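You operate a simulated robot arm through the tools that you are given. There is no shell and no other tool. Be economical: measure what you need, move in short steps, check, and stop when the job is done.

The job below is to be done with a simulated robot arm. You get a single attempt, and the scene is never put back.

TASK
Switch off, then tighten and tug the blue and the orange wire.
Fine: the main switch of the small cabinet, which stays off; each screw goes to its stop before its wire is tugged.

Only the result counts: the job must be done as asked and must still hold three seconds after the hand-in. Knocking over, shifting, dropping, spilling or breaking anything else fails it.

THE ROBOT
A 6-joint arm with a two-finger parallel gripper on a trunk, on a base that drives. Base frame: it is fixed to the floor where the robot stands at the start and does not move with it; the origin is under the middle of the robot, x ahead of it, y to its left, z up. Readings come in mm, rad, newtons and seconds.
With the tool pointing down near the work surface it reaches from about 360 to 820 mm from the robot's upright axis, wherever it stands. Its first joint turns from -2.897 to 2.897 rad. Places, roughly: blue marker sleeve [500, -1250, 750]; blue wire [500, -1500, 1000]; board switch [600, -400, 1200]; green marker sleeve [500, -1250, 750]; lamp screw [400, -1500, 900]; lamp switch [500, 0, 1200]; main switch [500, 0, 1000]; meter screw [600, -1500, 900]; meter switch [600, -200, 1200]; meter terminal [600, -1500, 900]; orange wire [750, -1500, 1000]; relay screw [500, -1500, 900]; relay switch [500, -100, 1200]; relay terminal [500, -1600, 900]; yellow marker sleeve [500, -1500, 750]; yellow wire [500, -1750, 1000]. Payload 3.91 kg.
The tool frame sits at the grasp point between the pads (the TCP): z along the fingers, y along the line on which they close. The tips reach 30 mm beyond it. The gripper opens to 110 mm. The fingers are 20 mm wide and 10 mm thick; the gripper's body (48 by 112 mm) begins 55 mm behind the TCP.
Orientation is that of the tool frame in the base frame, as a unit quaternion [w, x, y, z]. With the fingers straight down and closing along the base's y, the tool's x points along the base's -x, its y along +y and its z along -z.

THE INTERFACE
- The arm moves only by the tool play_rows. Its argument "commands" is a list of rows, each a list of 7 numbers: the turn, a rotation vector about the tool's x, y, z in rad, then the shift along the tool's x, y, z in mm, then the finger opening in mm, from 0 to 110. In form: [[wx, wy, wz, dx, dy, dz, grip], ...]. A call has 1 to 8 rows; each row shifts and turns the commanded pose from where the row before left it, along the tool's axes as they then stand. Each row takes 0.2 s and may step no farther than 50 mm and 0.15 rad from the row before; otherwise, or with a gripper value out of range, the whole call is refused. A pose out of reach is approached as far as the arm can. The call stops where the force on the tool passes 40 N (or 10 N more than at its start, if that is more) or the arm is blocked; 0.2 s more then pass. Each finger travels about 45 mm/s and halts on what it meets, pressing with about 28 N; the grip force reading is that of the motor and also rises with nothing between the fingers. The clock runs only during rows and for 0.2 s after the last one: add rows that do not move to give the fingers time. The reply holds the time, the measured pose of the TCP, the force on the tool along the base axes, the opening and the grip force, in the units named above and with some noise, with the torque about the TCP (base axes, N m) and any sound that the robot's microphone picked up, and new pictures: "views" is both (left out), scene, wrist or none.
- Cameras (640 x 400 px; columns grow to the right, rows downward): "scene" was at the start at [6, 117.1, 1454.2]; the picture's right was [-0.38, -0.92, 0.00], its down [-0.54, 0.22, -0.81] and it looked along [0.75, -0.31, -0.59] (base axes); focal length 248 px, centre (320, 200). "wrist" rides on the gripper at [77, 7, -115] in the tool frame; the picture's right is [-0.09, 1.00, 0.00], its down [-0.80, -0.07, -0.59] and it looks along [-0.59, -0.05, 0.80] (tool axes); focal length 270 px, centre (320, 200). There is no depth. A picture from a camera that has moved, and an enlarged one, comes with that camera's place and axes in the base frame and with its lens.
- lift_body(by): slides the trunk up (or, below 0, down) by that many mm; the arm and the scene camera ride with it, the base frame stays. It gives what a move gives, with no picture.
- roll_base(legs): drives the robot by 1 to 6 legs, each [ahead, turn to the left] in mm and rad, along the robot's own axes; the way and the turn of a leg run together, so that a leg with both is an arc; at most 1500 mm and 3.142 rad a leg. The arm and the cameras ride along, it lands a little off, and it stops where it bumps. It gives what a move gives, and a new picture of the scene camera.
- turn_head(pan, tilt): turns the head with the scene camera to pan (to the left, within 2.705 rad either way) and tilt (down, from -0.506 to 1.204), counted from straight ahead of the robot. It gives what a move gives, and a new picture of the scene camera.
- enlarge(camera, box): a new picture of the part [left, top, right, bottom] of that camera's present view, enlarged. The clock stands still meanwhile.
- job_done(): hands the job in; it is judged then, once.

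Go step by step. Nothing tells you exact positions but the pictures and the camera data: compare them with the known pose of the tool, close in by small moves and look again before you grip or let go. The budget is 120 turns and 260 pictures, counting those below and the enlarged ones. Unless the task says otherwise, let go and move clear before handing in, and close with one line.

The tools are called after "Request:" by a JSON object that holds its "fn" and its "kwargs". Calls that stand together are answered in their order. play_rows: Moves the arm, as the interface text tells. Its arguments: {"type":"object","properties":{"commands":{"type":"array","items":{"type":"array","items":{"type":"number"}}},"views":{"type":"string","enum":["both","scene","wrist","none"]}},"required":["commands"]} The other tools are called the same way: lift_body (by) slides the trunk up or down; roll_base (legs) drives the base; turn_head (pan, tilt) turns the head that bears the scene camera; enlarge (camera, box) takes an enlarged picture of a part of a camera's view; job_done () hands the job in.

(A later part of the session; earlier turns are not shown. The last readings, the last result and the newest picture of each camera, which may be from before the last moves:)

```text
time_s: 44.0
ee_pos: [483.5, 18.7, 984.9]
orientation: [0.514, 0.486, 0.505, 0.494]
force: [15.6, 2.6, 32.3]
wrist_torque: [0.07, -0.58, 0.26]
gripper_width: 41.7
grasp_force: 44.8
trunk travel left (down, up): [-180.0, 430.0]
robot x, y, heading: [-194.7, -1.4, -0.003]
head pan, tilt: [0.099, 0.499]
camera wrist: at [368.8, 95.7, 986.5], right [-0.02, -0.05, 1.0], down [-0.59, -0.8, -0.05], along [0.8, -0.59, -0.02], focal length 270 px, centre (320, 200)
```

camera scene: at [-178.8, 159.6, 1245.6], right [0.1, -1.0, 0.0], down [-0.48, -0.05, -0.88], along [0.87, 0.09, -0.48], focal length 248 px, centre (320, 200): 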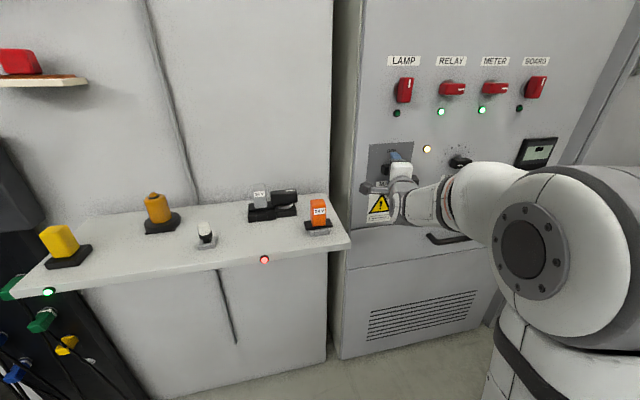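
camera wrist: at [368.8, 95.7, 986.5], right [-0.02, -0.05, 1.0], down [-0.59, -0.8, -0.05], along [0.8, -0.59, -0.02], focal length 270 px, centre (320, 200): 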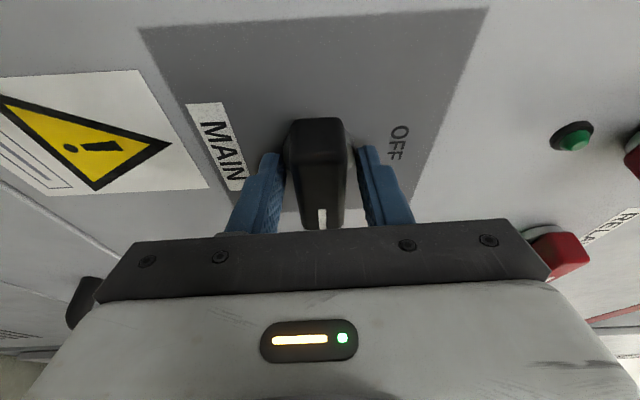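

Request:
{"fn": "play_rows", "kwargs": {"commands": [[0, 0, 0, 0, 0, 0, 60], [0, 0, 0, 0, 1.5, -10, 60], [0, 0, 0, 0, 0, 0, 60], [0, 0, 0, 0, 0, 0, 30], [0, 0, 0, 0, 0, 0, 20], [0, 0, 0, 0, 0, 0, 20], [0, 0, 0, 0, 0, 0, 20]], "views": "wrist"}}

```text
time_s: 45.6
ee_pos: [474.2, 17.7, 985.6]
orientation: [0.514, 0.486, 0.506, 0.493]
force: [12.7, 3.3, 24.8]
wrist_torque: [-0.23, 0.13, 0.55]
gripper_width: 25.9
grasp_force: 45.1
trunk travel left (down, up): [-180.0, 430.0]
robot x, y, heading: [-193.7, 6.3, 0.003]
head pan, tilt: [0.099, 0.499]
camera wrist: at [359.2, 95.6, 986.8], right [-0.01, -0.05, 1.0], down [-0.59, -0.8, -0.05], along [0.8, -0.59, -0.02], focal length 270 px, centre (320, 200)
```

wrist: 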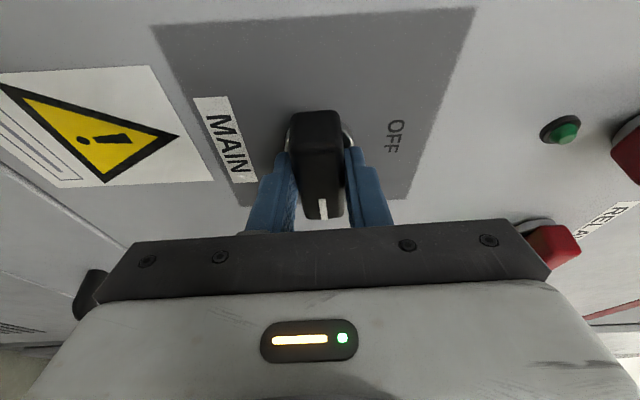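

The bar is gripped (26 mm). Now turn counter-clockwise toward OFF.

Request:
{"fn": "play_rows", "kwargs": {"commands": [[0, 0, -0.1, 0, 1.5, 0, 20], [0, 0, -0.12, 0, 0, 0, 20], [0, 0, -0.12, 0, 0, 0, 20], [0, 0, -0.12, 0, 0, 0, 20]], "views": "wrist"}}

```text
time_s: 46.6
ee_pos: [471.1, 17.1, 983.9]
orientation: [0.611, 0.359, 0.606, 0.362]
force: [-2.7, 5.0, 16.1]
wrist_torque: [0.28, -1.21, -0.02]
gripper_width: 29.8
grasp_force: 31.7
trunk travel left (down, up): [-180.0, 430.0]
robot x, y, heading: [-194.2, 1.5, -0.001]
head pan, tilt: [0.099, 0.499]
camera wrist: at [357.4, 88.9, 951.7], right [-0.01, 0.4, 0.92], down [-0.6, -0.74, 0.32], along [0.8, -0.54, 0.25], focal length 270 px, centre (320, 200)
```

wrist: 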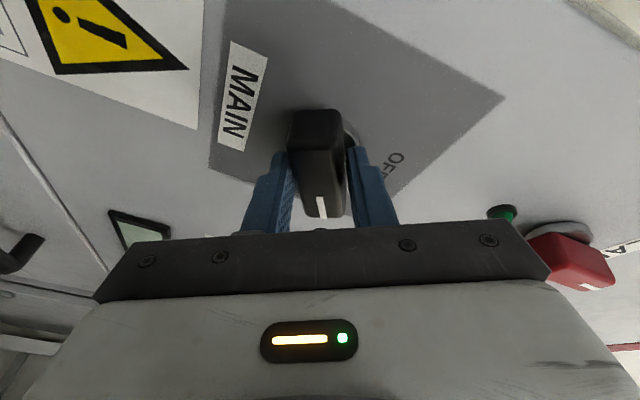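

The knob follows. Continue turning.

Request:
{"fn": "play_rows", "kwargs": {"commands": [[0, 0, -0.14, 0, 0, 0, 18], [0, 0, -0.14, 0, 0, 0, 18], [0, 0, -0.14, 0, 0, 0, 18], [0, 0, -0.14, 0, 0, 0, 18], [0, 0, -0.14, 0, 0, 0, 18], [0, 0, -0.14, 0, 0, 0, 18], [0, 0, -0.14, 0, 0, 0, 18], [0, 0, -0.14, 0, 0, 0, 18]], "views": "both"}}

```text
time_s: 48.5
ee_pos: [470.5, 17.3, 985.0]
orientation: [0.71, -0.018, 0.704, -0.018]
force: [-29.4, -5.6, 0.8]
wrist_torque: [0.39, -1.18, 0.95]
gripper_width: 33.3
grasp_force: 45.2
trunk travel left (down, up): [-180.0, 430.0]
robot x, y, heading: [-193.2, 0.3, -0.003]
head pan, tilt: [0.099, 0.499]
camera scene: at [-182.6, 159.0, 1245.7], right [0.1, -1.0, 0.0], down [-0.47, -0.05, -0.88], along [0.88, 0.09, -0.48], focal length 248 px, centre (320, 200)
camera wrist: at [356.7, 20.2, 906.5], right [0.0, 1.0, 0.04], down [-0.6, -0.03, 0.8], along [0.8, -0.02, 0.6], focal length 270 px, centre (320, 200)
```

scene: 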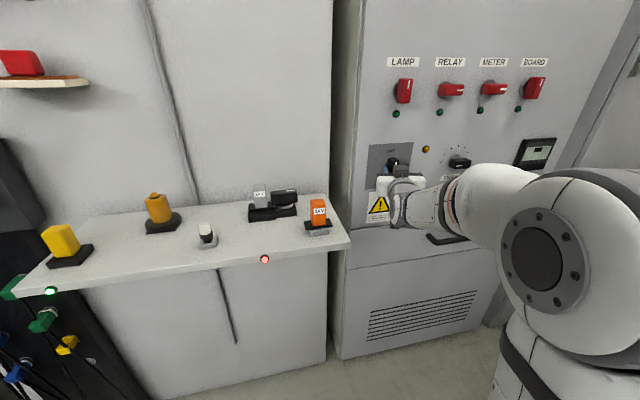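
wrist: 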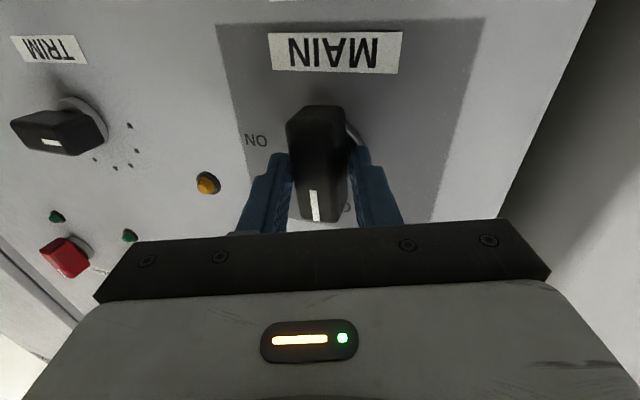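

The lamps all went dark: MAIN is off. I'll open and retreat.

Request:
{"fn": "play_rows", "kwargs": {"commands": [[0, 0, 0, 0, 0, 0, 60], [0, 0, 0, 0, 0, 0, 70], [0, 0, 0, 0, 0, 0, 70], [0, 0, 0, 0, 0, -30, 70], [0, 0, 0, 0, 0, -40, 70], [0, 0, 0, 0, 0, -40, 70]], "views": "both"}}

```text
time_s: 49.0
ee_pos: [472.3, 17.0, 983.4]
orientation: [0.709, -0.016, 0.705, -0.017]
force: [0.4, 0.6, 0.4]
wrist_torque: [-0.02, 0.02, -0.05]
gripper_width: 70.9
grasp_force: 0.9
trunk travel left (down, up): [-180.0, 430.0]
robot x, y, heading: [-197.2, 0.3, -0.002]
head pan, tilt: [0.099, 0.499]
stopped in row 2: the force on the tool passed its limit (the readings are from after the stop); the commanded pose is now the measured one
camera scene: at [-179.7, 159.6, 1245.6], right [0.1, -1.0, 0.0], down [-0.48, -0.05, -0.88], along [0.87, 0.09, -0.48], focal length 248 px, centre (320, 200)
camera wrist: at [358.8, 20.0, 905.5], right [0.0, 1.0, 0.04], down [-0.6, -0.03, 0.8], along [0.8, -0.03, 0.6], focal length 270 px, centre (320, 200)
```

scene: 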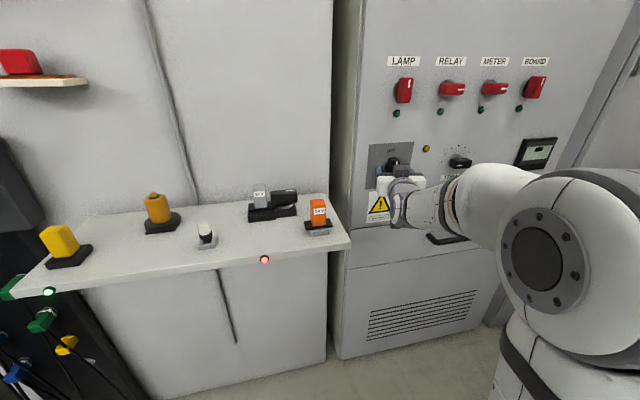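
wrist: 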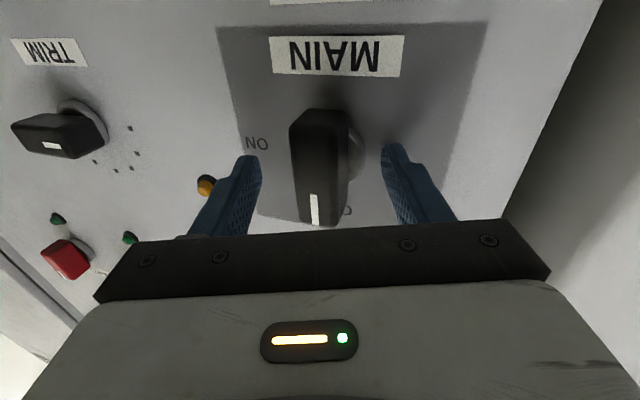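

Now retreat straight back.

Request:
{"fn": "play_rows", "kwargs": {"commands": [[0, 0, 0, 0, 0, -30, 70], [0, 0, 0, 0, 0, -40, 70], [0, 0, 0, 0, 0, -40, 70]], "views": "scene"}}

Request:
{"fn": "turn_head", "kwargs": {"pan": -1.1, "tilt": 0.75}}

```text
time_s: 49.8
ee_pos: [364.3, 14.0, 978.6]
orientation: [0.708, -0.014, 0.706, -0.018]
force: [0.7, 0.1, -0.1]
wrist_torque: [0.02, 0.02, -0.02]
gripper_width: 70.1
grasp_force: 0.0
trunk travel left (down, up): [-180.0, 430.0]
robot x, y, heading: [-196.1, 1.8, -0.001]
head pan, tilt: [0.099, 0.499]
camera scene: at [-178.3, 159.6, 1245.6], right [0.1, -1.0, 0.0], down [-0.48, -0.05, -0.88], along [0.87, 0.09, -0.48], focal length 248 px, centre (320, 200)
```

scene: 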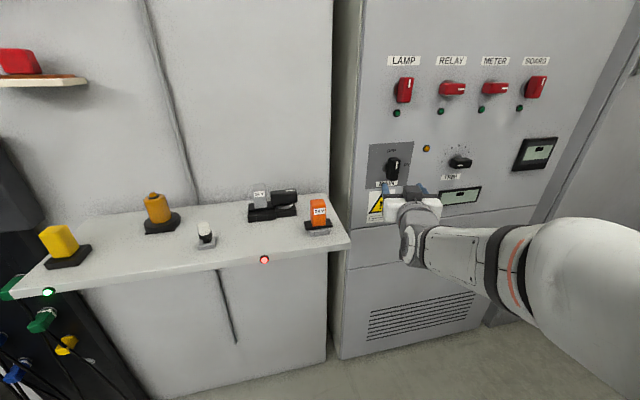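

```text
time_s: 51.2
ee_pos: [365.2, 13.2, 978.9]
orientation: [0.708, -0.015, 0.705, -0.018]
force: [-0.3, 0.2, 0.0]
wrist_torque: [0.01, 0.0, 0.0]
gripper_width: 69.7
grasp_force: 0.1
trunk travel left (down, up): [-180.0, 430.0]
robot x, y, heading: [-196.8, -0.9, -0.0]
head pan, tilt: [-1.1, 0.75]
camera scene: at [-231.8, 76.8, 1223.7], right [-0.89, -0.45, 0.0], down [-0.31, 0.61, -0.73], along [0.33, -0.65, -0.68], focal length 248 px, centre (320, 200)
```

scene: 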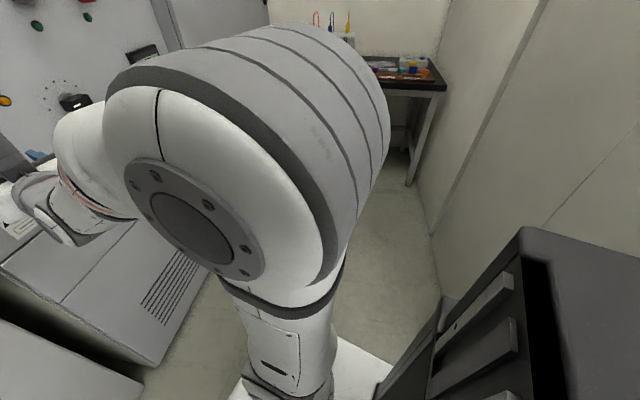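

MAIN stands vertical at OFF. The bench is rotated about 20° (its face looks toward [-0.34,0.94]), so I'll drive along heading -1.09 toward about [250,-850], stopping part way to look.

Request:
{"fn": "roll_base", "kwargs": {"legs": [[0, -1.09], [650, 0]]}}

Request:
{"fn": "turn_head", "kwargs": {"pan": 0.3, "tilt": 0.5}}

```text
time_s: 57.7
ee_pos: [373.8, -1078.2, 979.0]
orientation: [0.596, 0.354, 0.611, -0.384]
force: [-0.8, -0.6, -0.8]
wrist_torque: [0.0, 0.0, -0.02]
gripper_width: 70.2
grasp_force: 0.1
trunk travel left (down, up): [-180.0, 430.0]
robot x, y, heading: [104.5, -585.0, -1.094]
head pan, tilt: [-1.1, 0.75]
camera scene: at [155.0, -518.0, 1223.7], right [-0.82, 0.58, 0.0], down [0.39, 0.56, -0.73], along [-0.42, -0.6, -0.68], focal length 248 px, centre (320, 200)
```

scene: 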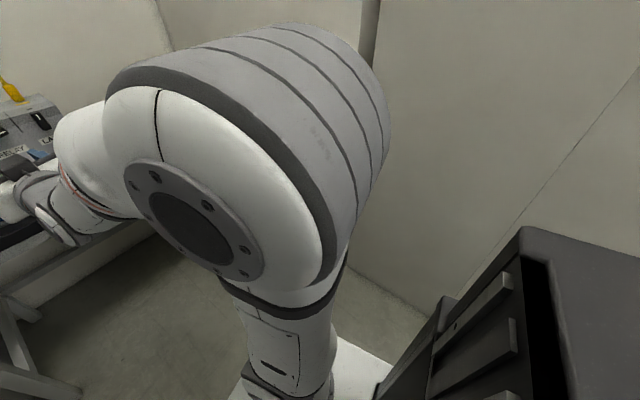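

```text
time_s: 59.2
ee_pos: [374.7, -1078.4, 978.8]
orientation: [0.596, 0.353, 0.611, -0.384]
force: [0.3, -0.4, 0.3]
wrist_torque: [-0.03, 0.01, -0.03]
gripper_width: 70.2
grasp_force: 0.0
trunk travel left (down, up): [-180.0, 430.0]
robot x, y, heading: [104.4, -588.0, -1.094]
head pan, tilt: [0.3, 0.499]
camera scene: at [267.0, -514.8, 1245.6], right [-0.71, -0.7, 0.0], down [-0.34, 0.34, -0.88], along [0.62, -0.62, -0.48], focal length 248 px, centre (320, 200)
```

scene: 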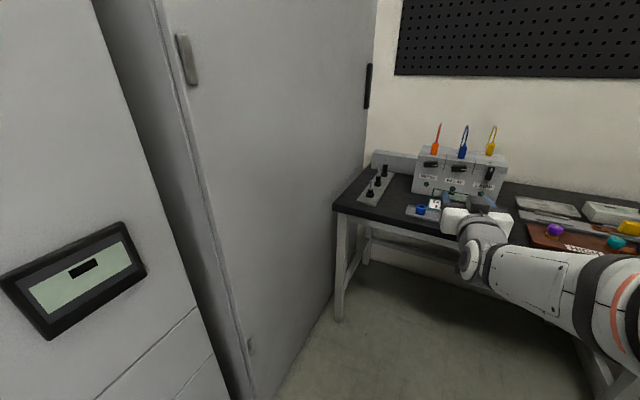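

Request:
{"fn": "enlarge", "kwargs": {"camera": "scene", "box": [360, 110, 530, 220]}}

```text
3.64 times, centred on (445, 165) of scene
camera zoom: at [267.0, -514.8, 1245.6], right [-0.71, -0.7, 0.0], down [-0.34, 0.34, -0.88], along [0.62, -0.62, -0.48], focal length 902 px, centre (-134, 327)
```

zoom: 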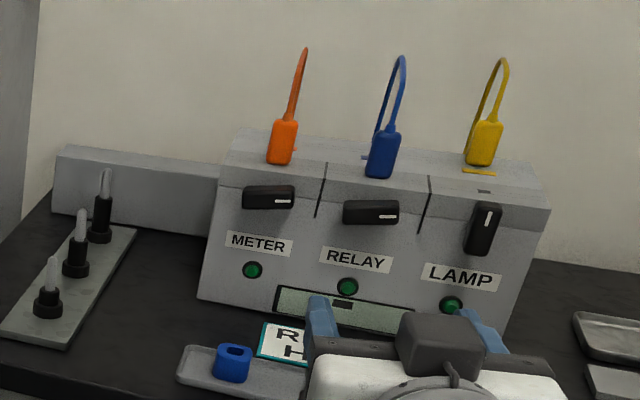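

Positions agree from two views: RELAY screw ≈[518,-1511,900], METER screw ≈[614,-1475,900]. I'll drive to stand square before them, about 700 mm off.

Request:
{"fn": "roll_base", "kwargs": {"legs": [[0, 0.256], [311, 0], [0, -0.372]]}}

Request:
{"fn": "turn_head", "kwargs": {"pan": 0.25, "tilt": 0.45}}

```text
time_s: 63.3
ee_pos: [517.4, -1337.8, 979.2]
orientation: [0.569, 0.394, 0.586, -0.422]
force: [-0.2, 0.2, 0.5]
wrist_torque: [0.01, 0.02, -0.03]
gripper_width: 70.0
grasp_force: 0.1
trunk travel left (down, up): [-180.0, 430.0]
robot x, y, heading: [316.3, -818.3, -1.209]
head pan, tilt: [0.3, 0.499]
camera scene: at [484.7, -763.8, 1245.6], right [-0.79, -0.61, 0.0], down [-0.29, 0.38, -0.88], along [0.54, -0.69, -0.48], focal length 248 px, centre (320, 200)
```

scene: 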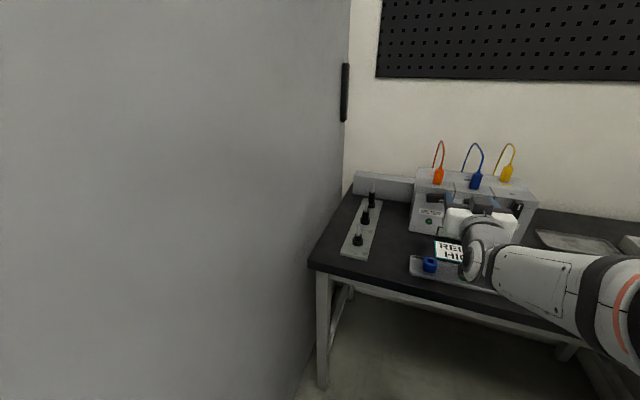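

```text
time_s: 64.0
ee_pos: [516.2, -1338.1, 980.3]
orientation: [0.569, 0.394, 0.585, -0.422]
force: [-0.3, 0.0, 0.4]
wrist_torque: [-0.02, 0.02, 0.04]
gripper_width: 69.9
grasp_force: 0.1
trunk travel left (down, up): [-180.0, 430.0]
robot x, y, heading: [315.4, -819.1, -1.205]
head pan, tilt: [0.25, 0.45]
camera scene: at [481.3, -766.9, 1250.1], right [-0.82, -0.57, 0.0], down [-0.25, 0.36, -0.9], along [0.52, -0.74, -0.44], focal length 248 px, centre (320, 200)
```

scene: 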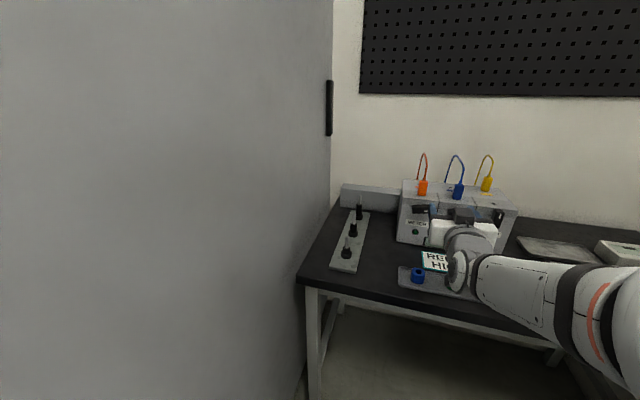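

Request:
{"fn": "play_rows", "kwargs": {"commands": [[0, 0, 0.04, 0, 0, 0, 70]], "views": "wrist"}}

Request:
{"fn": "enlarge", "kwargs": {"camera": "scene", "box": [380, 140, 530, 250]}}

```text
time_s: 64.4
ee_pos: [515.5, -1339.0, 979.5]
orientation: [0.577, 0.405, 0.578, -0.412]
force: [-1.0, -0.3, 0.5]
wrist_torque: [0.0, -0.01, 0.01]
gripper_width: 70.0
grasp_force: 0.1
trunk travel left (down, up): [-180.0, 430.0]
robot x, y, heading: [318.1, -817.7, -1.214]
head pan, tilt: [0.25, 0.45]
camera wrist: at [484.0, -1228.8, 901.3], right [0.94, 0.33, 0.08], down [-0.26, 0.54, 0.8], along [0.22, -0.77, 0.6], focal length 270 px, centre (320, 200)
```

wrist: 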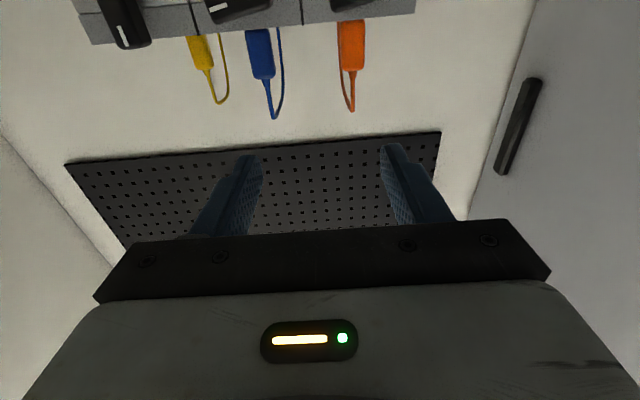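

```text
3.64 times, centred on (455, 195) of scene
camera zoom: at [481.3, -766.9, 1250.1], right [-0.82, -0.57, 0.0], down [-0.25, 0.36, -0.9], along [0.52, -0.74, -0.44], focal length 902 px, centre (-171, 218)
```

zoom: 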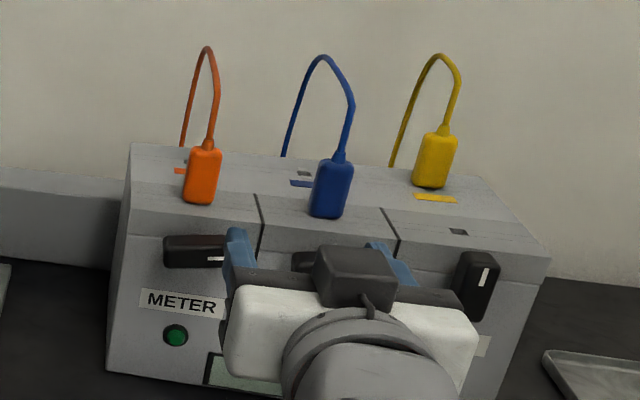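

The screws need clockwise tightening (positive turn about tool z), so I'll pre-roll the gripper by -90° to have long clockwise travel.

Request:
{"fn": "play_rows", "kwargs": {"commands": [[0, 0, -0.15, 0, 0, 0, 70], [0, 0, -0.15, 0, 0, 0, 70], [0, 0, -0.15, 0, 0, 0, 70], [0, 0, -0.15, 0, 0, 0, 70], [0, 0, -0.15, 0, 0, 0, 70], [0, 0, -0.15, 0, 0, 0, 70], [0, 0, -0.15, 0, 0, 0, 70], [0, 0, -0.15, 0, 0, 0, 70]], "views": "none"}}

Request:
{"fn": "play_rows", "kwargs": {"commands": [[0, 0, -0.15, 0, 0, 0, 70], [0, 0, -0.15, 0, 0, 0, 70], [0, 0, -0.07, 0, 0, 0, 70], [0, 0, 0, 25, 0, 0, 70]], "views": "both"}}

```text
time_s: 66.2
ee_pos: [517.2, -1338.4, 980.4]
orientation: [0.244, 0.007, 0.705, -0.666]
force: [0.6, -0.5, -0.6]
wrist_torque: [-0.01, 0.03, -0.02]
gripper_width: 70.0
grasp_force: 0.1
trunk travel left (down, up): [-180.0, 430.0]
robot x, y, heading: [313.4, -816.8, -1.211]
head pan, tilt: [0.25, 0.45]
```

```text
time_s: 67.2
ee_pos: [494.1, -1347.4, 979.3]
orientation: [-0.118, 0.123, -0.695, 0.698]
force: [-0.2, 0.6, 0.4]
wrist_torque: [0.04, 0.0, 0.02]
gripper_width: 70.3
grasp_force: 0.1
trunk travel left (down, up): [-180.0, 430.0]
robot x, y, heading: [315.4, -817.5, -1.209]
head pan, tilt: [0.25, 0.45]
camera scene: at [481.4, -766.9, 1250.1], right [-0.82, -0.57, 0.0], down [-0.25, 0.36, -0.9], along [0.52, -0.74, -0.44], focal length 248 px, centre (320, 200)
camera wrist: at [382.7, -1264.9, 973.5], right [0.08, 0.02, -1.0], down [0.56, 0.83, 0.06], along [0.83, -0.56, 0.05], focal length 270 px, centre (320, 200)
```

scene: 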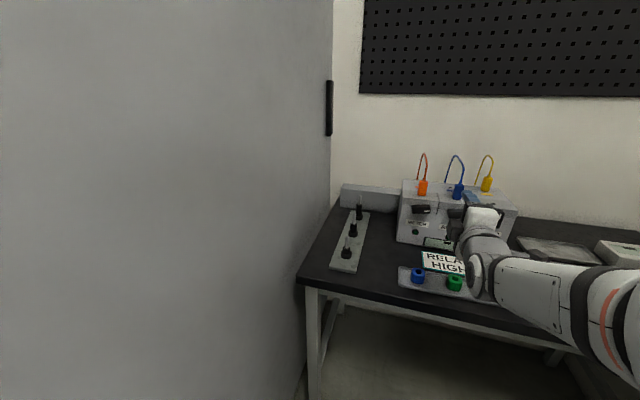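
wrist: 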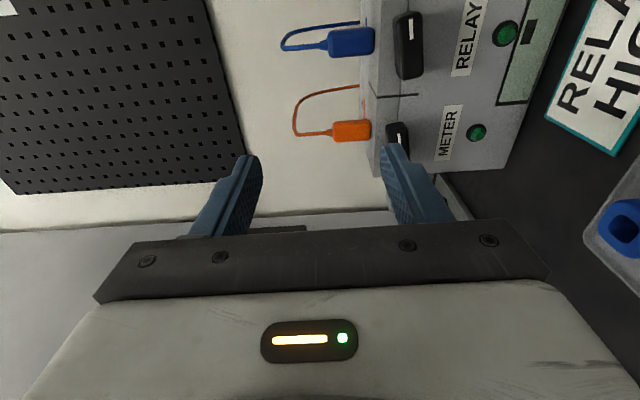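

Roll works. RELAY knob ≈[512,-1509,900]; I'll move in front of it and look again.

Request:
{"fn": "play_rows", "kwargs": {"commands": [[0, 0, 0, 9.4, 19.8, 10, 70], [0, 0, 0, 9.4, 19.8, 15, 70], [0, 0, 0, 9.4, 19.8, 15, 70], [0, 0, 0, 9.4, 19.8, 15, 70]], "views": "wrist"}}

```text
time_s: 68.2
ee_pos: [477.2, -1411.5, 900.5]
orientation: [-0.118, 0.123, -0.695, 0.699]
force: [-0.3, 0.1, -0.3]
wrist_torque: [0.0, -0.02, -0.02]
gripper_width: 70.1
grasp_force: 0.1
trunk travel left (down, up): [-180.0, 430.0]
robot x, y, heading: [306.5, -817.0, -1.213]
head pan, tilt: [0.25, 0.45]
camera wrist: at [365.0, -1328.3, 893.1], right [0.08, 0.02, -1.0], down [0.56, 0.83, 0.06], along [0.83, -0.56, 0.05], focal length 270 px, centre (320, 200)
```

wrist: 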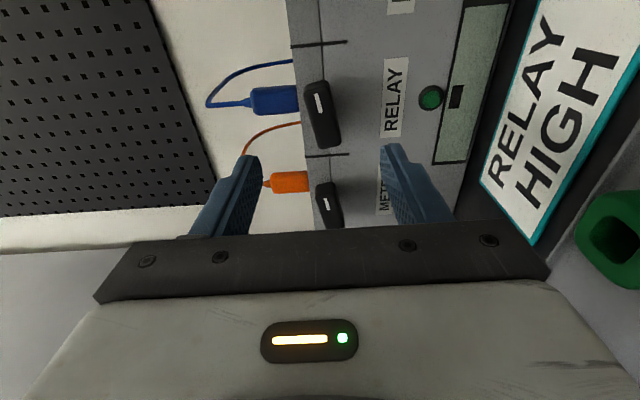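

Request:
{"fn": "play_rows", "kwargs": {"commands": [[0, 0, 0, 1, 4, 25, 50], [0, 0, 0, 0, 0, 30, 50], [0, 0, 0, 0, 0, 30, 50]], "views": "wrist"}}

```text
time_s: 69.0
ee_pos: [504.7, -1492.2, 897.0]
orientation: [-0.119, 0.122, -0.695, 0.698]
force: [0.0, 0.0, -0.2]
wrist_torque: [-0.01, 0.02, 0.02]
gripper_width: 50.1
grasp_force: 0.0
trunk travel left (down, up): [-180.0, 430.0]
robot x, y, heading: [315.2, -817.8, -1.21]
head pan, tilt: [0.25, 0.45]
camera wrist: at [393.0, -1410.0, 889.9], right [0.08, 0.02, -1.0], down [0.56, 0.83, 0.06], along [0.83, -0.56, 0.05], focal length 270 px, centre (320, 200)
```

wrist: 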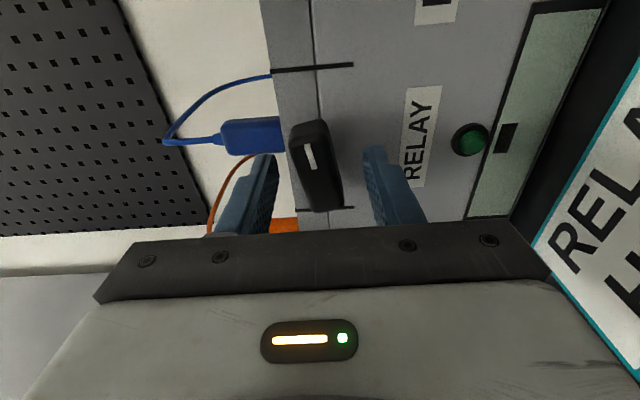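

Request:
{"fn": "play_rows", "kwargs": {"commands": [[0, 0, 0, 0, -1, 12, 50], [0, 0, 0, 0, -1, 9, 50], [0, 0, 0, 0, 0, 0, 30], [0, 0, 0, 0, 0, 0, 15], [0, 0, 0, 0, 0, 0, 10], [0, 0, 0, 0, 0, 0, 10]], "views": "wrist"}}

```text
time_s: 69.9
ee_pos: [509.6, -1508.3, 896.9]
orientation: [-0.119, 0.123, -0.697, 0.697]
force: [-4.4, 16.2, 3.9]
wrist_torque: [0.77, 0.2, -0.22]
gripper_width: 45.6
grasp_force: 28.2
trunk travel left (down, up): [-180.0, 430.0]
robot x, y, heading: [313.9, -817.5, -1.206]
head pan, tilt: [0.25, 0.45]
stopped in row 4: the force on the tool passed its limit (the readings are from after the stop); the commanded pose is now the measured one
camera wrist: at [399.1, -1426.3, 890.8], right [0.08, 0.03, -1.0], down [0.56, 0.83, 0.07], along [0.83, -0.56, 0.05], focal length 270 px, centre (320, 200)
```

wrist: 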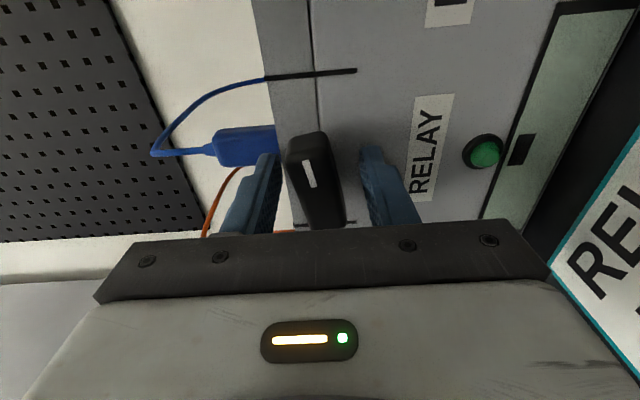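

Request:
{"fn": "play_rows", "kwargs": {"commands": [[0, 0, 0, 0, 0, -9, 48], [0, 0, 0, 0, 0, 0, 48], [0, 0, 0, 0, 0, 0, 30], [0, 0, 0, 0, 0, 0, 20], [0, 0, 0, 0, 0, 0, 15], [0, 0, 0, 0, 0, 0, 15]], "views": "wrist"}}

```text
time_s: 71.3
ee_pos: [506.4, -1500.7, 898.8]
orientation: [-0.118, 0.122, -0.696, 0.698]
force: [-0.9, -8.9, 17.5]
wrist_torque: [0.27, 0.03, -0.73]
gripper_width: 21.9
grasp_force: 45.2
trunk travel left (down, up): [-180.0, 430.0]
robot x, y, heading: [309.9, -816.4, -1.212]
head pan, tilt: [0.25, 0.45]
camera wrist: at [396.2, -1419.2, 891.4], right [0.08, 0.03, -1.0], down [0.56, 0.83, 0.07], along [0.83, -0.56, 0.05], focal length 270 px, centre (320, 200)
```

wrist: 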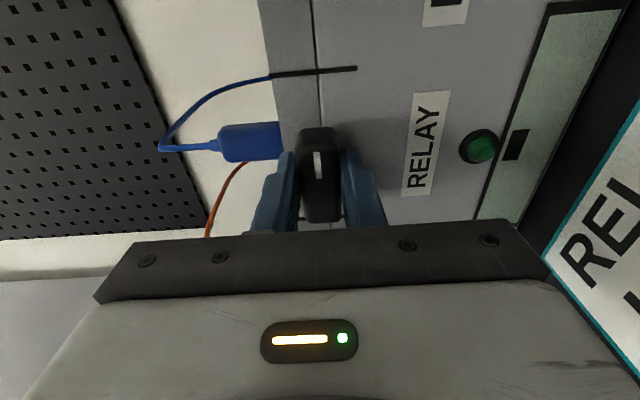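

Gripped the RELAY screw (22 mm). Now turn it clockwise in steps, watching torque.

Request:
{"fn": "play_rows", "kwargs": {"commands": [[0, 0, 0.1, 0, -1, 0, 12], [0, 0, 0.12, 0, 0, 0, 12], [0, 0, 0.12, 0, 0, 0, 12], [0, 0, 0.12, 0, 0, 0, 12], [0, 0, 0.12, 0, 0, 0, 12]], "views": "wrist"}}

```text
time_s: 72.5
ee_pos: [507.5, -1501.5, 896.0]
orientation: [0.313, 0.083, 0.705, -0.632]
force: [1.8, -3.8, 3.8]
wrist_torque: [-1.7, -0.58, 0.45]
gripper_width: 22.4
grasp_force: 45.0
trunk travel left (down, up): [-180.0, 430.0]
robot x, y, heading: [312.9, -821.6, -1.213]
head pan, tilt: [0.25, 0.45]
camera wrist: at [411.7, -1413.5, 849.4], right [0.58, 0.21, -0.79], down [0.4, 0.77, 0.5], along [0.71, -0.6, 0.36], focal length 270 px, centre (320, 200)
```

wrist: 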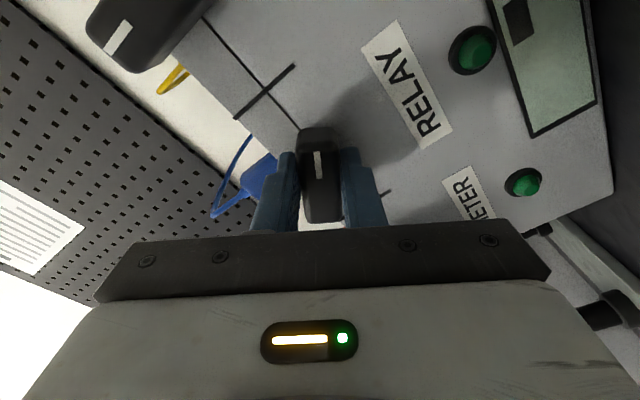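

Request:
{"fn": "play_rows", "kwargs": {"commands": [[0, 0, 0.14, 0, 0, 0, 12], [0, 0, 0.14, 0, 0, 0, 12], [0, 0, 0.14, 0, 0, 0, 12], [0, 0, 0.14, 0, 0, 0, 12], [0, 0, 0.14, 0, 0, 0, 12], [0, 0, 0.14, 0, 0, 0, 12], [0, 0, 0.14, 0, 0, 0, 12]], "views": "wrist"}}

```text
time_s: 74.1
ee_pos: [510.2, -1500.8, 895.0]
orientation: [0.573, 0.404, 0.583, -0.411]
force: [10.9, 24.8, -11.3]
wrist_torque: [-0.92, -0.22, -0.64]
gripper_width: 22.5
grasp_force: 44.6
trunk travel left (down, up): [-180.0, 430.0]
robot x, y, heading: [316.4, -815.1, -1.21]
head pan, tilt: [0.25, 0.45]
camera wrist: at [476.2, -1390.4, 818.9], right [0.94, 0.33, 0.07], down [-0.25, 0.54, 0.81], along [0.23, -0.78, 0.59], focal length 270 px, centre (320, 200)
```

wrist: 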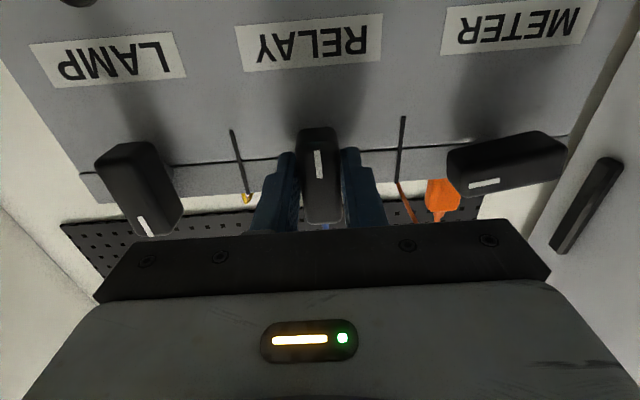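

No stop felt yet at ~90°. Continue clockwise.

Request:
{"fn": "play_rows", "kwargs": {"commands": [[0, 0, 0.12, 0, 0, -1, 12], [0, 0, 0.12, 0, 0, 0, 12], [0, 0, 0.12, 0, 0, 0, 12], [0, 0, 0.12, 0, 0, 0, 12]], "views": "wrist"}}

```text
time_s: 75.1
ee_pos: [509.3, -1500.6, 894.9]
orientation: [0.654, 0.53, 0.471, -0.264]
force: [22.5, 8.8, -12.0]
wrist_torque: [-1.13, 1.77, -0.83]
gripper_width: 33.5
grasp_force: 43.4
trunk travel left (down, up): [-180.0, 430.0]
robot x, y, heading: [313.7, -815.8, -1.207]
head pan, tilt: [0.25, 0.45]
camera wrist: at [509.2, -1379.1, 829.7], right [0.8, 0.28, 0.52], down [-0.59, 0.41, 0.69], along [-0.02, -0.86, 0.5], focal length 270 px, centre (320, 200)
```

wrist: 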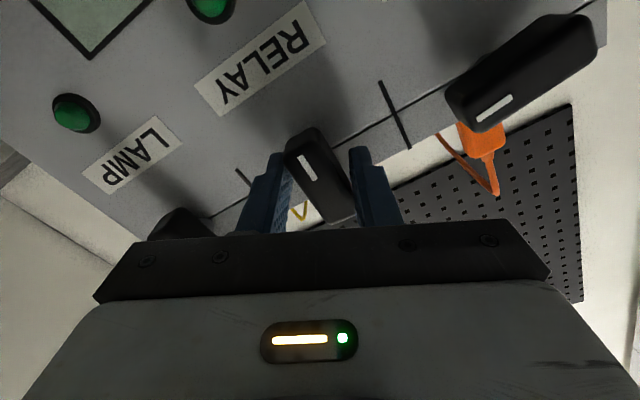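

The fingers splay while the knob stays: RELAY is at its stop (~2 Nm resisting). Release and retreat.

Request:
{"fn": "play_rows", "kwargs": {"commands": [[0, 0, -0.15, 0, 0, 0, 30], [0, 0, -0.1, 0, 0, 0, 50], [0, 0, 0, 0, 0, 0, 60], [0, 0, 0, 0, 0, 0, 60]], "views": "wrist"}}

Request:
{"fn": "play_rows", "kwargs": {"commands": [[0, 0, 0, 0, 0, -30, 60], [0, 0, 0, 0, 0, -35, 60], [0, 0, 0, 0, 0, -35, 60]], "views": "wrist"}}

```text
time_s: 76.1
ee_pos: [507.5, -1500.4, 897.2]
orientation: [0.617, 0.468, 0.532, -0.343]
force: [-0.5, -0.4, 0.0]
wrist_torque: [-0.02, 0.0, 0.02]
gripper_width: 60.2
grasp_force: 0.2
trunk travel left (down, up): [-180.0, 430.0]
robot x, y, heading: [312.4, -813.7, -1.211]
head pan, tilt: [0.25, 0.45]
camera wrist: at [490.6, -1384.9, 823.5], right [0.9, 0.32, 0.3], down [-0.42, 0.48, 0.77], along [0.1, -0.82, 0.56], focal length 270 px, centre (320, 200)
```

wrist: 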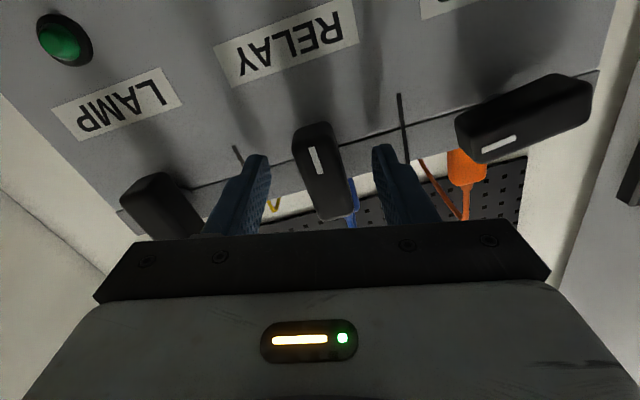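

```text
time_s: 76.9
ee_pos: [474.8, -1404.5, 897.1]
orientation: [0.617, 0.469, 0.531, -0.343]
force: [0.9, -0.1, -0.4]
wrist_torque: [0.01, 0.02, 0.0]
gripper_width: 60.0
grasp_force: 0.2
trunk travel left (down, up): [-180.0, 430.0]
robot x, y, heading: [316.0, -815.5, -1.21]
head pan, tilt: [0.25, 0.45]
camera wrist: at [458.3, -1288.3, 823.4], right [0.9, 0.32, 0.3], down [-0.42, 0.48, 0.77], along [0.1, -0.82, 0.56], focal length 270 px, centre (320, 200)
```

wrist: 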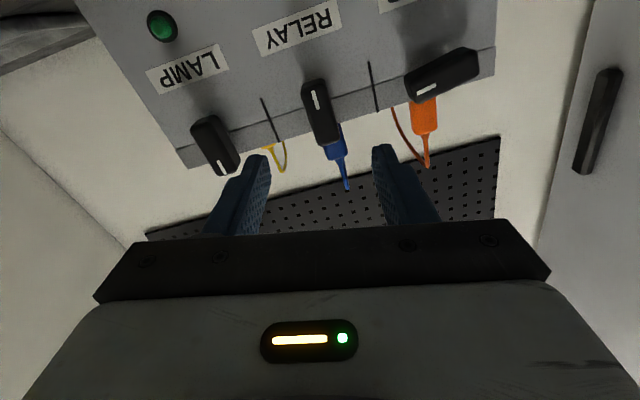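

RELAY's pointer now points down at its stop. Next METER: roll back to -90° and shift ~100 mm left.

Request:
{"fn": "play_rows", "kwargs": {"commands": [[0, 0, -0.15, 0, 0, 0, 60], [0, 0, -0.15, 0, 0, 0, 60], [0, 0, -0.15, 0, 0, 0, 60], [0, 0, -0.15, 0, 0, 0, 60], [0, 0, -0.15, 0, 0, 0, 60], [0, 0, -0.15, 0, 0, 0, 60], [0, 0, -0.15, 0, 0, 0, 60], [0, 0, -0.15, 0, 0, 0, 60]], "views": "none"}}

Request:
{"fn": "play_rows", "kwargs": {"commands": [[0, 0, -0.15, 0, 0, 0, 60], [0, 0, -0.15, 0, 0, 0, 60], [0, 0, -0.15, 0, 0, 0, 60], [0, 0, -0.14, 0, 0, 0, 60], [0, 0, 0, -25, 0, 0, 60], [0, 0, 0, -25, 0, 0, 60], [0, 0, 0, -25, 0, 0, 60], [0, 0, 0, -25, 0, 0, 60]], "views": "wrist"}}

```text
time_s: 78.7
ee_pos: [474.3, -1407.5, 897.9]
orientation: [0.314, 0.085, 0.703, -0.632]
force: [0.3, 0.0, -0.5]
wrist_torque: [0.02, 0.02, 0.01]
gripper_width: 60.1
grasp_force: 0.1
trunk travel left (down, up): [-180.0, 430.0]
robot x, y, heading: [315.1, -815.1, -1.209]
head pan, tilt: [0.25, 0.45]
```

```text
time_s: 80.5
ee_pos: [570.9, -1373.2, 896.4]
orientation: [0.119, -0.121, 0.698, -0.696]
force: [-0.2, 0.5, -0.2]
wrist_torque: [-0.02, 0.01, -0.01]
gripper_width: 60.2
grasp_force: 0.1
trunk travel left (down, up): [-180.0, 430.0]
robot x, y, heading: [309.2, -818.5, -1.209]
head pan, tilt: [0.25, 0.45]
camera wrist: at [459.9, -1291.6, 889.9], right [0.08, 0.03, -1.0], down [0.56, 0.83, 0.07], along [0.83, -0.56, 0.05], focal length 270 px, centre (320, 200)
```

wrist: 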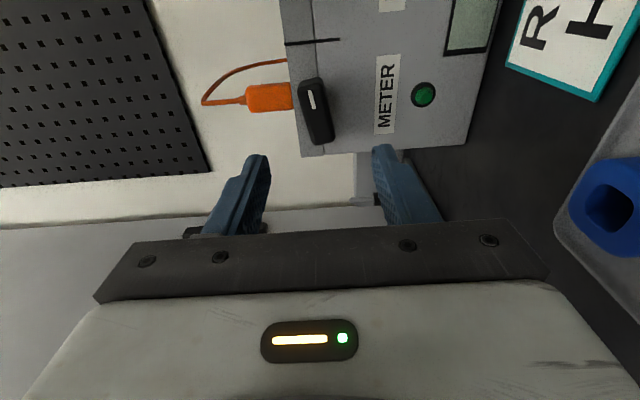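

Request:
{"fn": "play_rows", "kwargs": {"commands": [[0, 0, 0, 1, -2, 32, 50], [0, 0, 0, 0, 0, 32, 50], [0, 0, 0, 0, 0, 30, 50]], "views": "wrist"}}

```text
time_s: 81.3
ee_pos: [599.5, -1462.1, 898.9]
orientation: [0.118, -0.121, 0.698, -0.696]
force: [0.9, -0.2, -1.2]
wrist_torque: [0.01, 0.0, 0.0]
gripper_width: 50.0
grasp_force: 0.2
trunk travel left (down, up): [-180.0, 430.0]
robot x, y, heading: [314.4, -811.8, -1.207]
head pan, tilt: [0.25, 0.45]
camera wrist: at [487.7, -1379.8, 893.2], right [0.08, 0.03, -1.0], down [0.56, 0.83, 0.07], along [0.83, -0.56, 0.05], focal length 270 px, centre (320, 200)
```

wrist: 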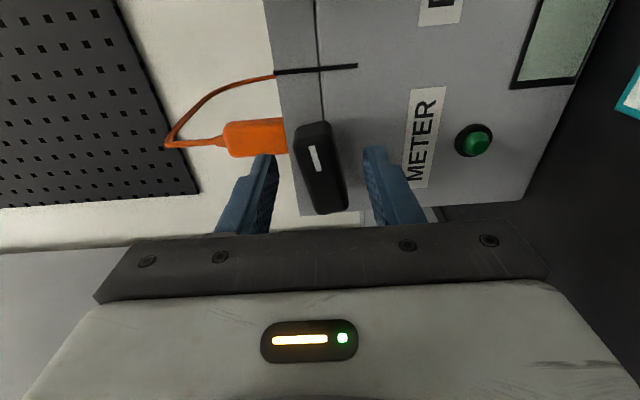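

Request:
{"fn": "play_rows", "kwargs": {"commands": [[0, 0, 0, 0, 0, 5, 48], [0, 0, 0, 0, 0, 0, 30], [0, 0, 0, 0, 0, 0, 20], [0, 0, 0, 0, 0, 0, 15], [0, 0, 0, 0, 0, 0, 12]], "views": "wrist"}}

```text
time_s: 82.5
ee_pos: [600.6, -1466.3, 898.4]
orientation: [0.12, -0.122, 0.699, -0.695]
force: [-1.3, 1.5, -6.0]
wrist_torque: [-0.79, -0.25, 0.26]
gripper_width: 22.0
grasp_force: 45.0
trunk travel left (down, up): [-180.0, 430.0]
robot x, y, heading: [318.1, -816.0, -1.207]
head pan, tilt: [0.25, 0.45]
camera wrist: at [488.9, -1384.2, 892.2], right [0.08, 0.03, -1.0], down [0.56, 0.83, 0.07], along [0.83, -0.56, 0.05], focal length 270 px, centre (320, 200)
```

wrist: 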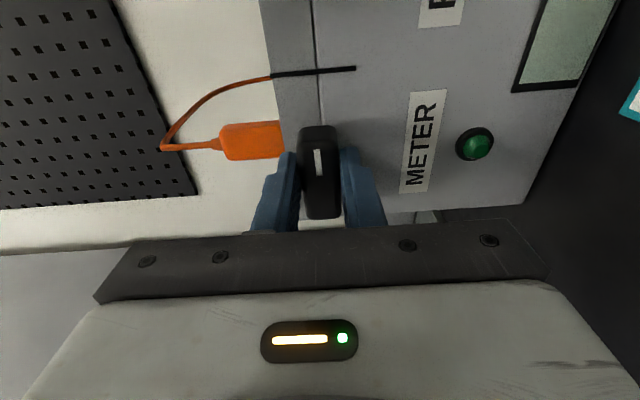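

Good grip on METER. Turn clockwise.

Request:
{"fn": "play_rows", "kwargs": {"commands": [[0, 0, 0.12, 0, 0, 0, 12], [0, 0, 0.12, 0, 0, 0, 12], [0, 0, 0.12, 0, 0, 0, 12], [0, 0, 0.12, 0, 0, 0, 12], [0, 0, 0.12, 0, 0, 0, 12], [0, 0, 0.12, 0, 0, 0, 12], [0, 0, 0.12, 0, 0, 0, 12], [0, 0, 0.12, 0, 0, 0, 12]], "views": "none"}}

Request:
{"fn": "play_rows", "kwargs": {"commands": [[0, 0, 0.12, 0, 0, 0, 12], [0, 0, 0.12, 0, 0, 0, 12], [0, 0, 0.12, 0, 0, 0, 12], [0, 0, 0.12, 0, 0, 0, 12], [0, 0, 0.1, 0, 0, 0, 12]], "views": "wrist"}}

```text
time_s: 84.3
ee_pos: [600.9, -1466.3, 895.0]
orientation: [0.425, 0.214, 0.677, -0.561]
force: [4.9, 17.7, -30.0]
wrist_torque: [-0.95, -0.2, 0.07]
gripper_width: 22.5
grasp_force: 44.5
trunk travel left (down, up): [-180.0, 430.0]
robot x, y, heading: [315.0, -818.7, -1.209]
head pan, tilt: [0.25, 0.45]
```

```text
time_s: 85.3
ee_pos: [602.5, -1466.9, 894.9]
orientation: [0.533, 0.35, 0.62, -0.458]
force: [10.6, -2.4, -5.7]
wrist_torque: [-0.73, -0.2, -0.44]
gripper_width: 22.5
grasp_force: 44.8
trunk travel left (down, up): [-180.0, 430.0]
robot x, y, heading: [315.0, -818.7, -1.207]
head pan, tilt: [0.25, 0.45]
stopped in row 4: the force on the tool passed its limit (the readings are from after the stop); the commanded pose is now the measured one
camera wrist: at [555.6, -1360.1, 819.7], right [0.93, 0.34, -0.11], down [-0.12, 0.58, 0.81], along [0.34, -0.74, 0.58], focal length 270 px, centre (320, 200)
```

wrist: 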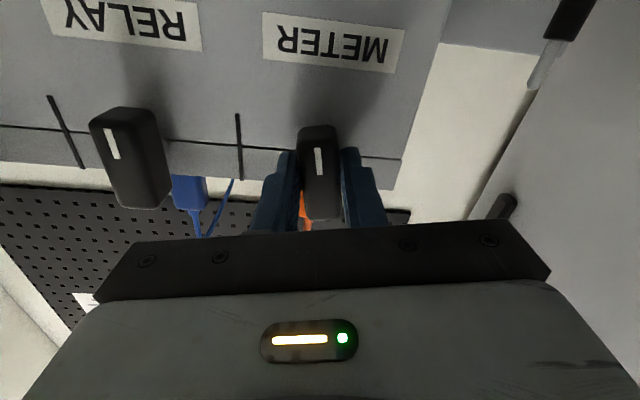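

Request:
{"fn": "play_rows", "kwargs": {"commands": [[0, 0, 0.12, 0, 0, 0, 12], [0, 0, 0.12, 0, 0, 0, 12], [0, 0, 0.12, 0, 0, 0, 12], [0, 0, 0.12, 0, 0, 0, 12]], "views": "wrist"}}

```text
time_s: 86.3
ee_pos: [604.2, -1465.8, 894.9]
orientation: [0.626, 0.487, 0.519, -0.318]
force: [19.5, 8.5, -9.5]
wrist_torque: [-0.95, 1.78, -0.85]
gripper_width: 27.9
grasp_force: 44.8
trunk travel left (down, up): [-180.0, 430.0]
robot x, y, heading: [312.2, -818.3, -1.209]
head pan, tilt: [0.25, 0.45]
camera wrist: at [590.6, -1347.5, 823.9], right [0.88, 0.31, 0.36], down [-0.47, 0.45, 0.76], along [0.07, -0.84, 0.54], focal length 270 px, centre (320, 200)
```

wrist: 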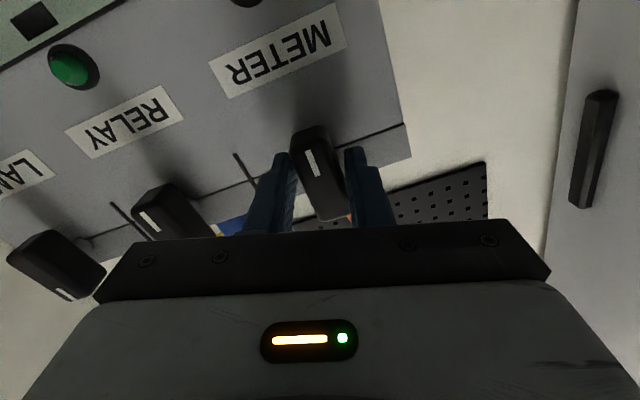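

METER is at its stop too (same splay and torque). Release and retreat, levelling the roll.

Request:
{"fn": "play_rows", "kwargs": {"commands": [[0, 0, -0.15, 0, 0, 0, 30], [0, 0, -0.12, 0, 0, 0, 50], [0, 0, 0, 0, 0, 0, 60], [0, 0, 0, 0, 0, 0, 60], [0, 0, 0, 0, 0, -35, 60], [0, 0, 0, 0, 0, -40, 60], [0, 0, -0.08, 0, 0, -40, 60], [0, 0, 0, -30, 0, 0, 60]], "views": "both"}}

Request:
{"fn": "enlarge", "kwargs": {"camera": "scene", "box": [380, 140, 530, 250]}}

```text
time_s: 88.1
ee_pos: [565.6, -1357.2, 928.0]
orientation: [0.562, 0.39, 0.594, -0.422]
force: [0.5, 0.1, -0.4]
wrist_torque: [-0.03, 0.01, 0.0]
gripper_width: 60.1
grasp_force: 0.1
trunk travel left (down, up): [-180.0, 430.0]
robot x, y, heading: [315.7, -816.5, -1.207]
head pan, tilt: [0.25, 0.45]
camera scene: at [481.3, -766.8, 1250.0], right [-0.82, -0.57, 0.0], down [-0.25, 0.36, -0.9], along [0.52, -0.74, -0.44], focal length 248 px, centre (320, 200)
camera wrist: at [527.9, -1248.1, 852.1], right [0.94, 0.34, 0.02], down [-0.22, 0.54, 0.81], along [0.26, -0.77, 0.59], focal length 270 px, centre (320, 200)
```

scene: 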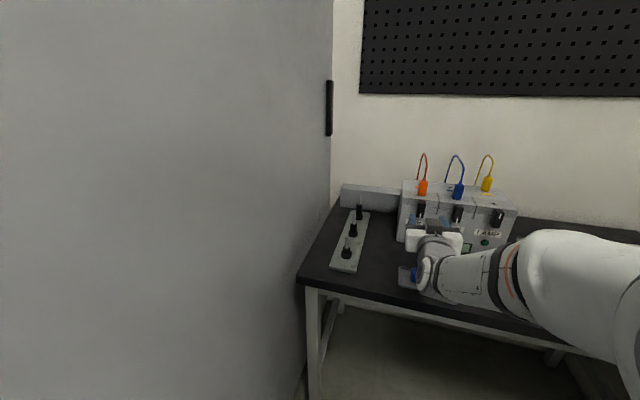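
wrist: 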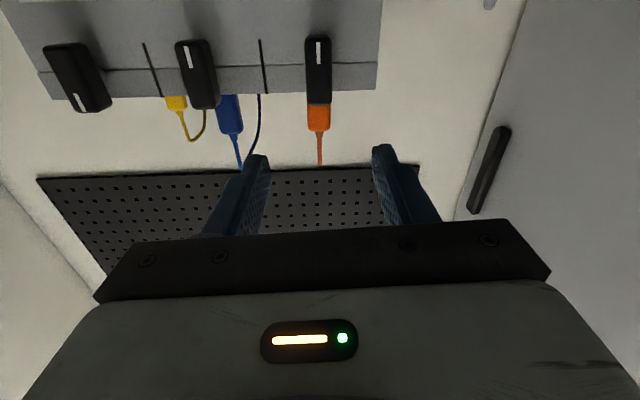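

```text
3.64 times, centred on (455, 195) of scene
camera zoom: at [481.3, -766.8, 1250.0], right [-0.82, -0.57, 0.0], down [-0.25, 0.36, -0.9], along [0.52, -0.74, -0.44], focal length 902 px, centre (-171, 218)
```

zoom: 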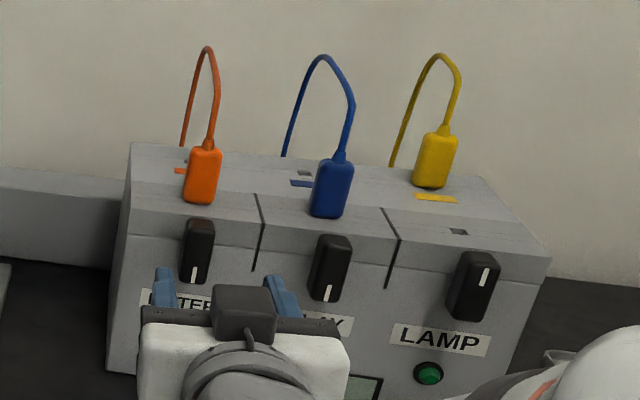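

Both pointers are down now. Blue ferrule triangulates to ≈[535,-1560,948], orange to ≈[625,-1522,950]; I'll line up with the blue one first, at z≈955.

Request:
{"fn": "play_rows", "kwargs": {"commands": [[0, 0, 0.06, 0, 0, 0, 60], [0, 0, 0, -9, -32.5, 0, 60], [0, 0, 0, -9, -32.5, 0, 60], [0, 0, 0, -9, -32.5, 0, 60], [0, 0, 0, 0, 0, 35, 60], [0, 0, 0, 0, 0, 35, 60]], "views": "both"}}

Request:
{"fn": "enlarge", "kwargs": {"camera": "scene", "box": [380, 140, 530, 250]}}

```text
time_s: 89.5
ee_pos: [494.3, -1455.5, 953.6]
orientation: [0.574, 0.408, 0.582, -0.406]
force: [-0.1, -0.8, 0.6]
wrist_torque: [0.0, 0.04, 0.0]
gripper_width: 59.7
grasp_force: 0.2
trunk travel left (down, up): [-180.0, 430.0]
robot x, y, heading: [313.3, -818.7, -1.217]
head pan, tilt: [0.25, 0.45]
camera scene: at [481.1, -766.4, 1250.1], right [-0.82, -0.57, 0.0], down [-0.25, 0.36, -0.9], along [0.52, -0.74, -0.44], focal length 248 px, centre (320, 200)
camera wrist: at [461.5, -1344.8, 878.0], right [0.94, 0.34, 0.08], down [-0.26, 0.53, 0.81], along [0.23, -0.78, 0.58], focal length 270 px, centre (320, 200)
```

scene: 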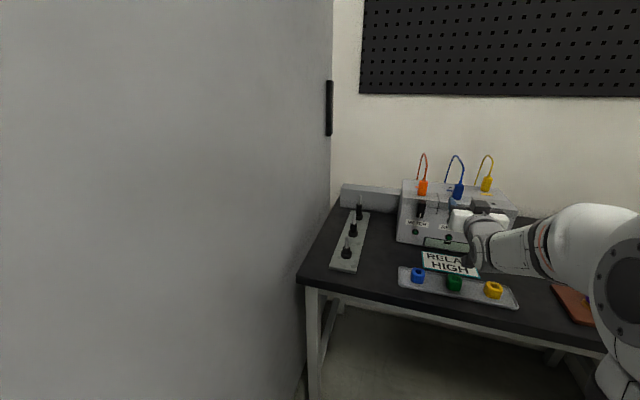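
wrist: 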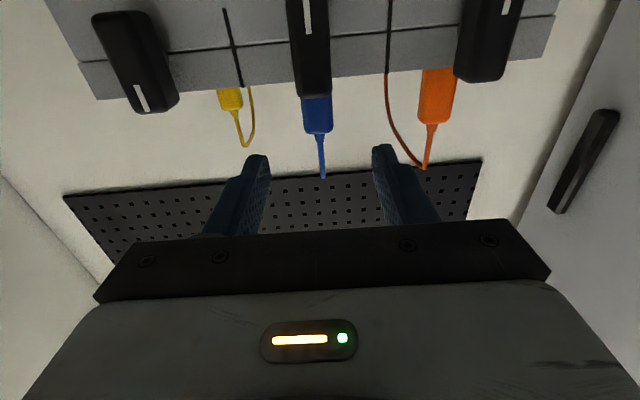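

```text
3.64 times, centred on (455, 195) of scene
camera zoom: at [481.1, -766.4, 1250.1], right [-0.82, -0.57, 0.0], down [-0.25, 0.36, -0.9], along [0.52, -0.74, -0.44], focal length 902 px, centre (-171, 218)
```

zoom: 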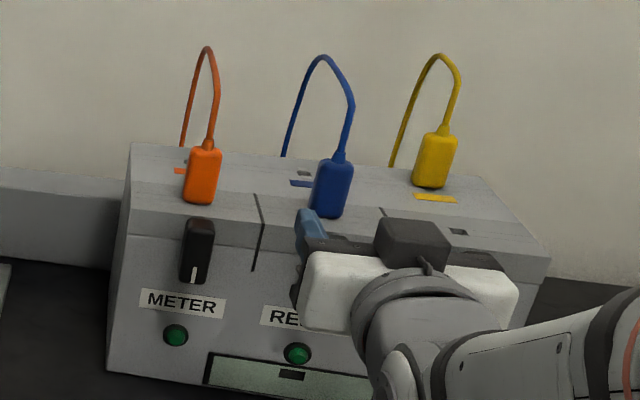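

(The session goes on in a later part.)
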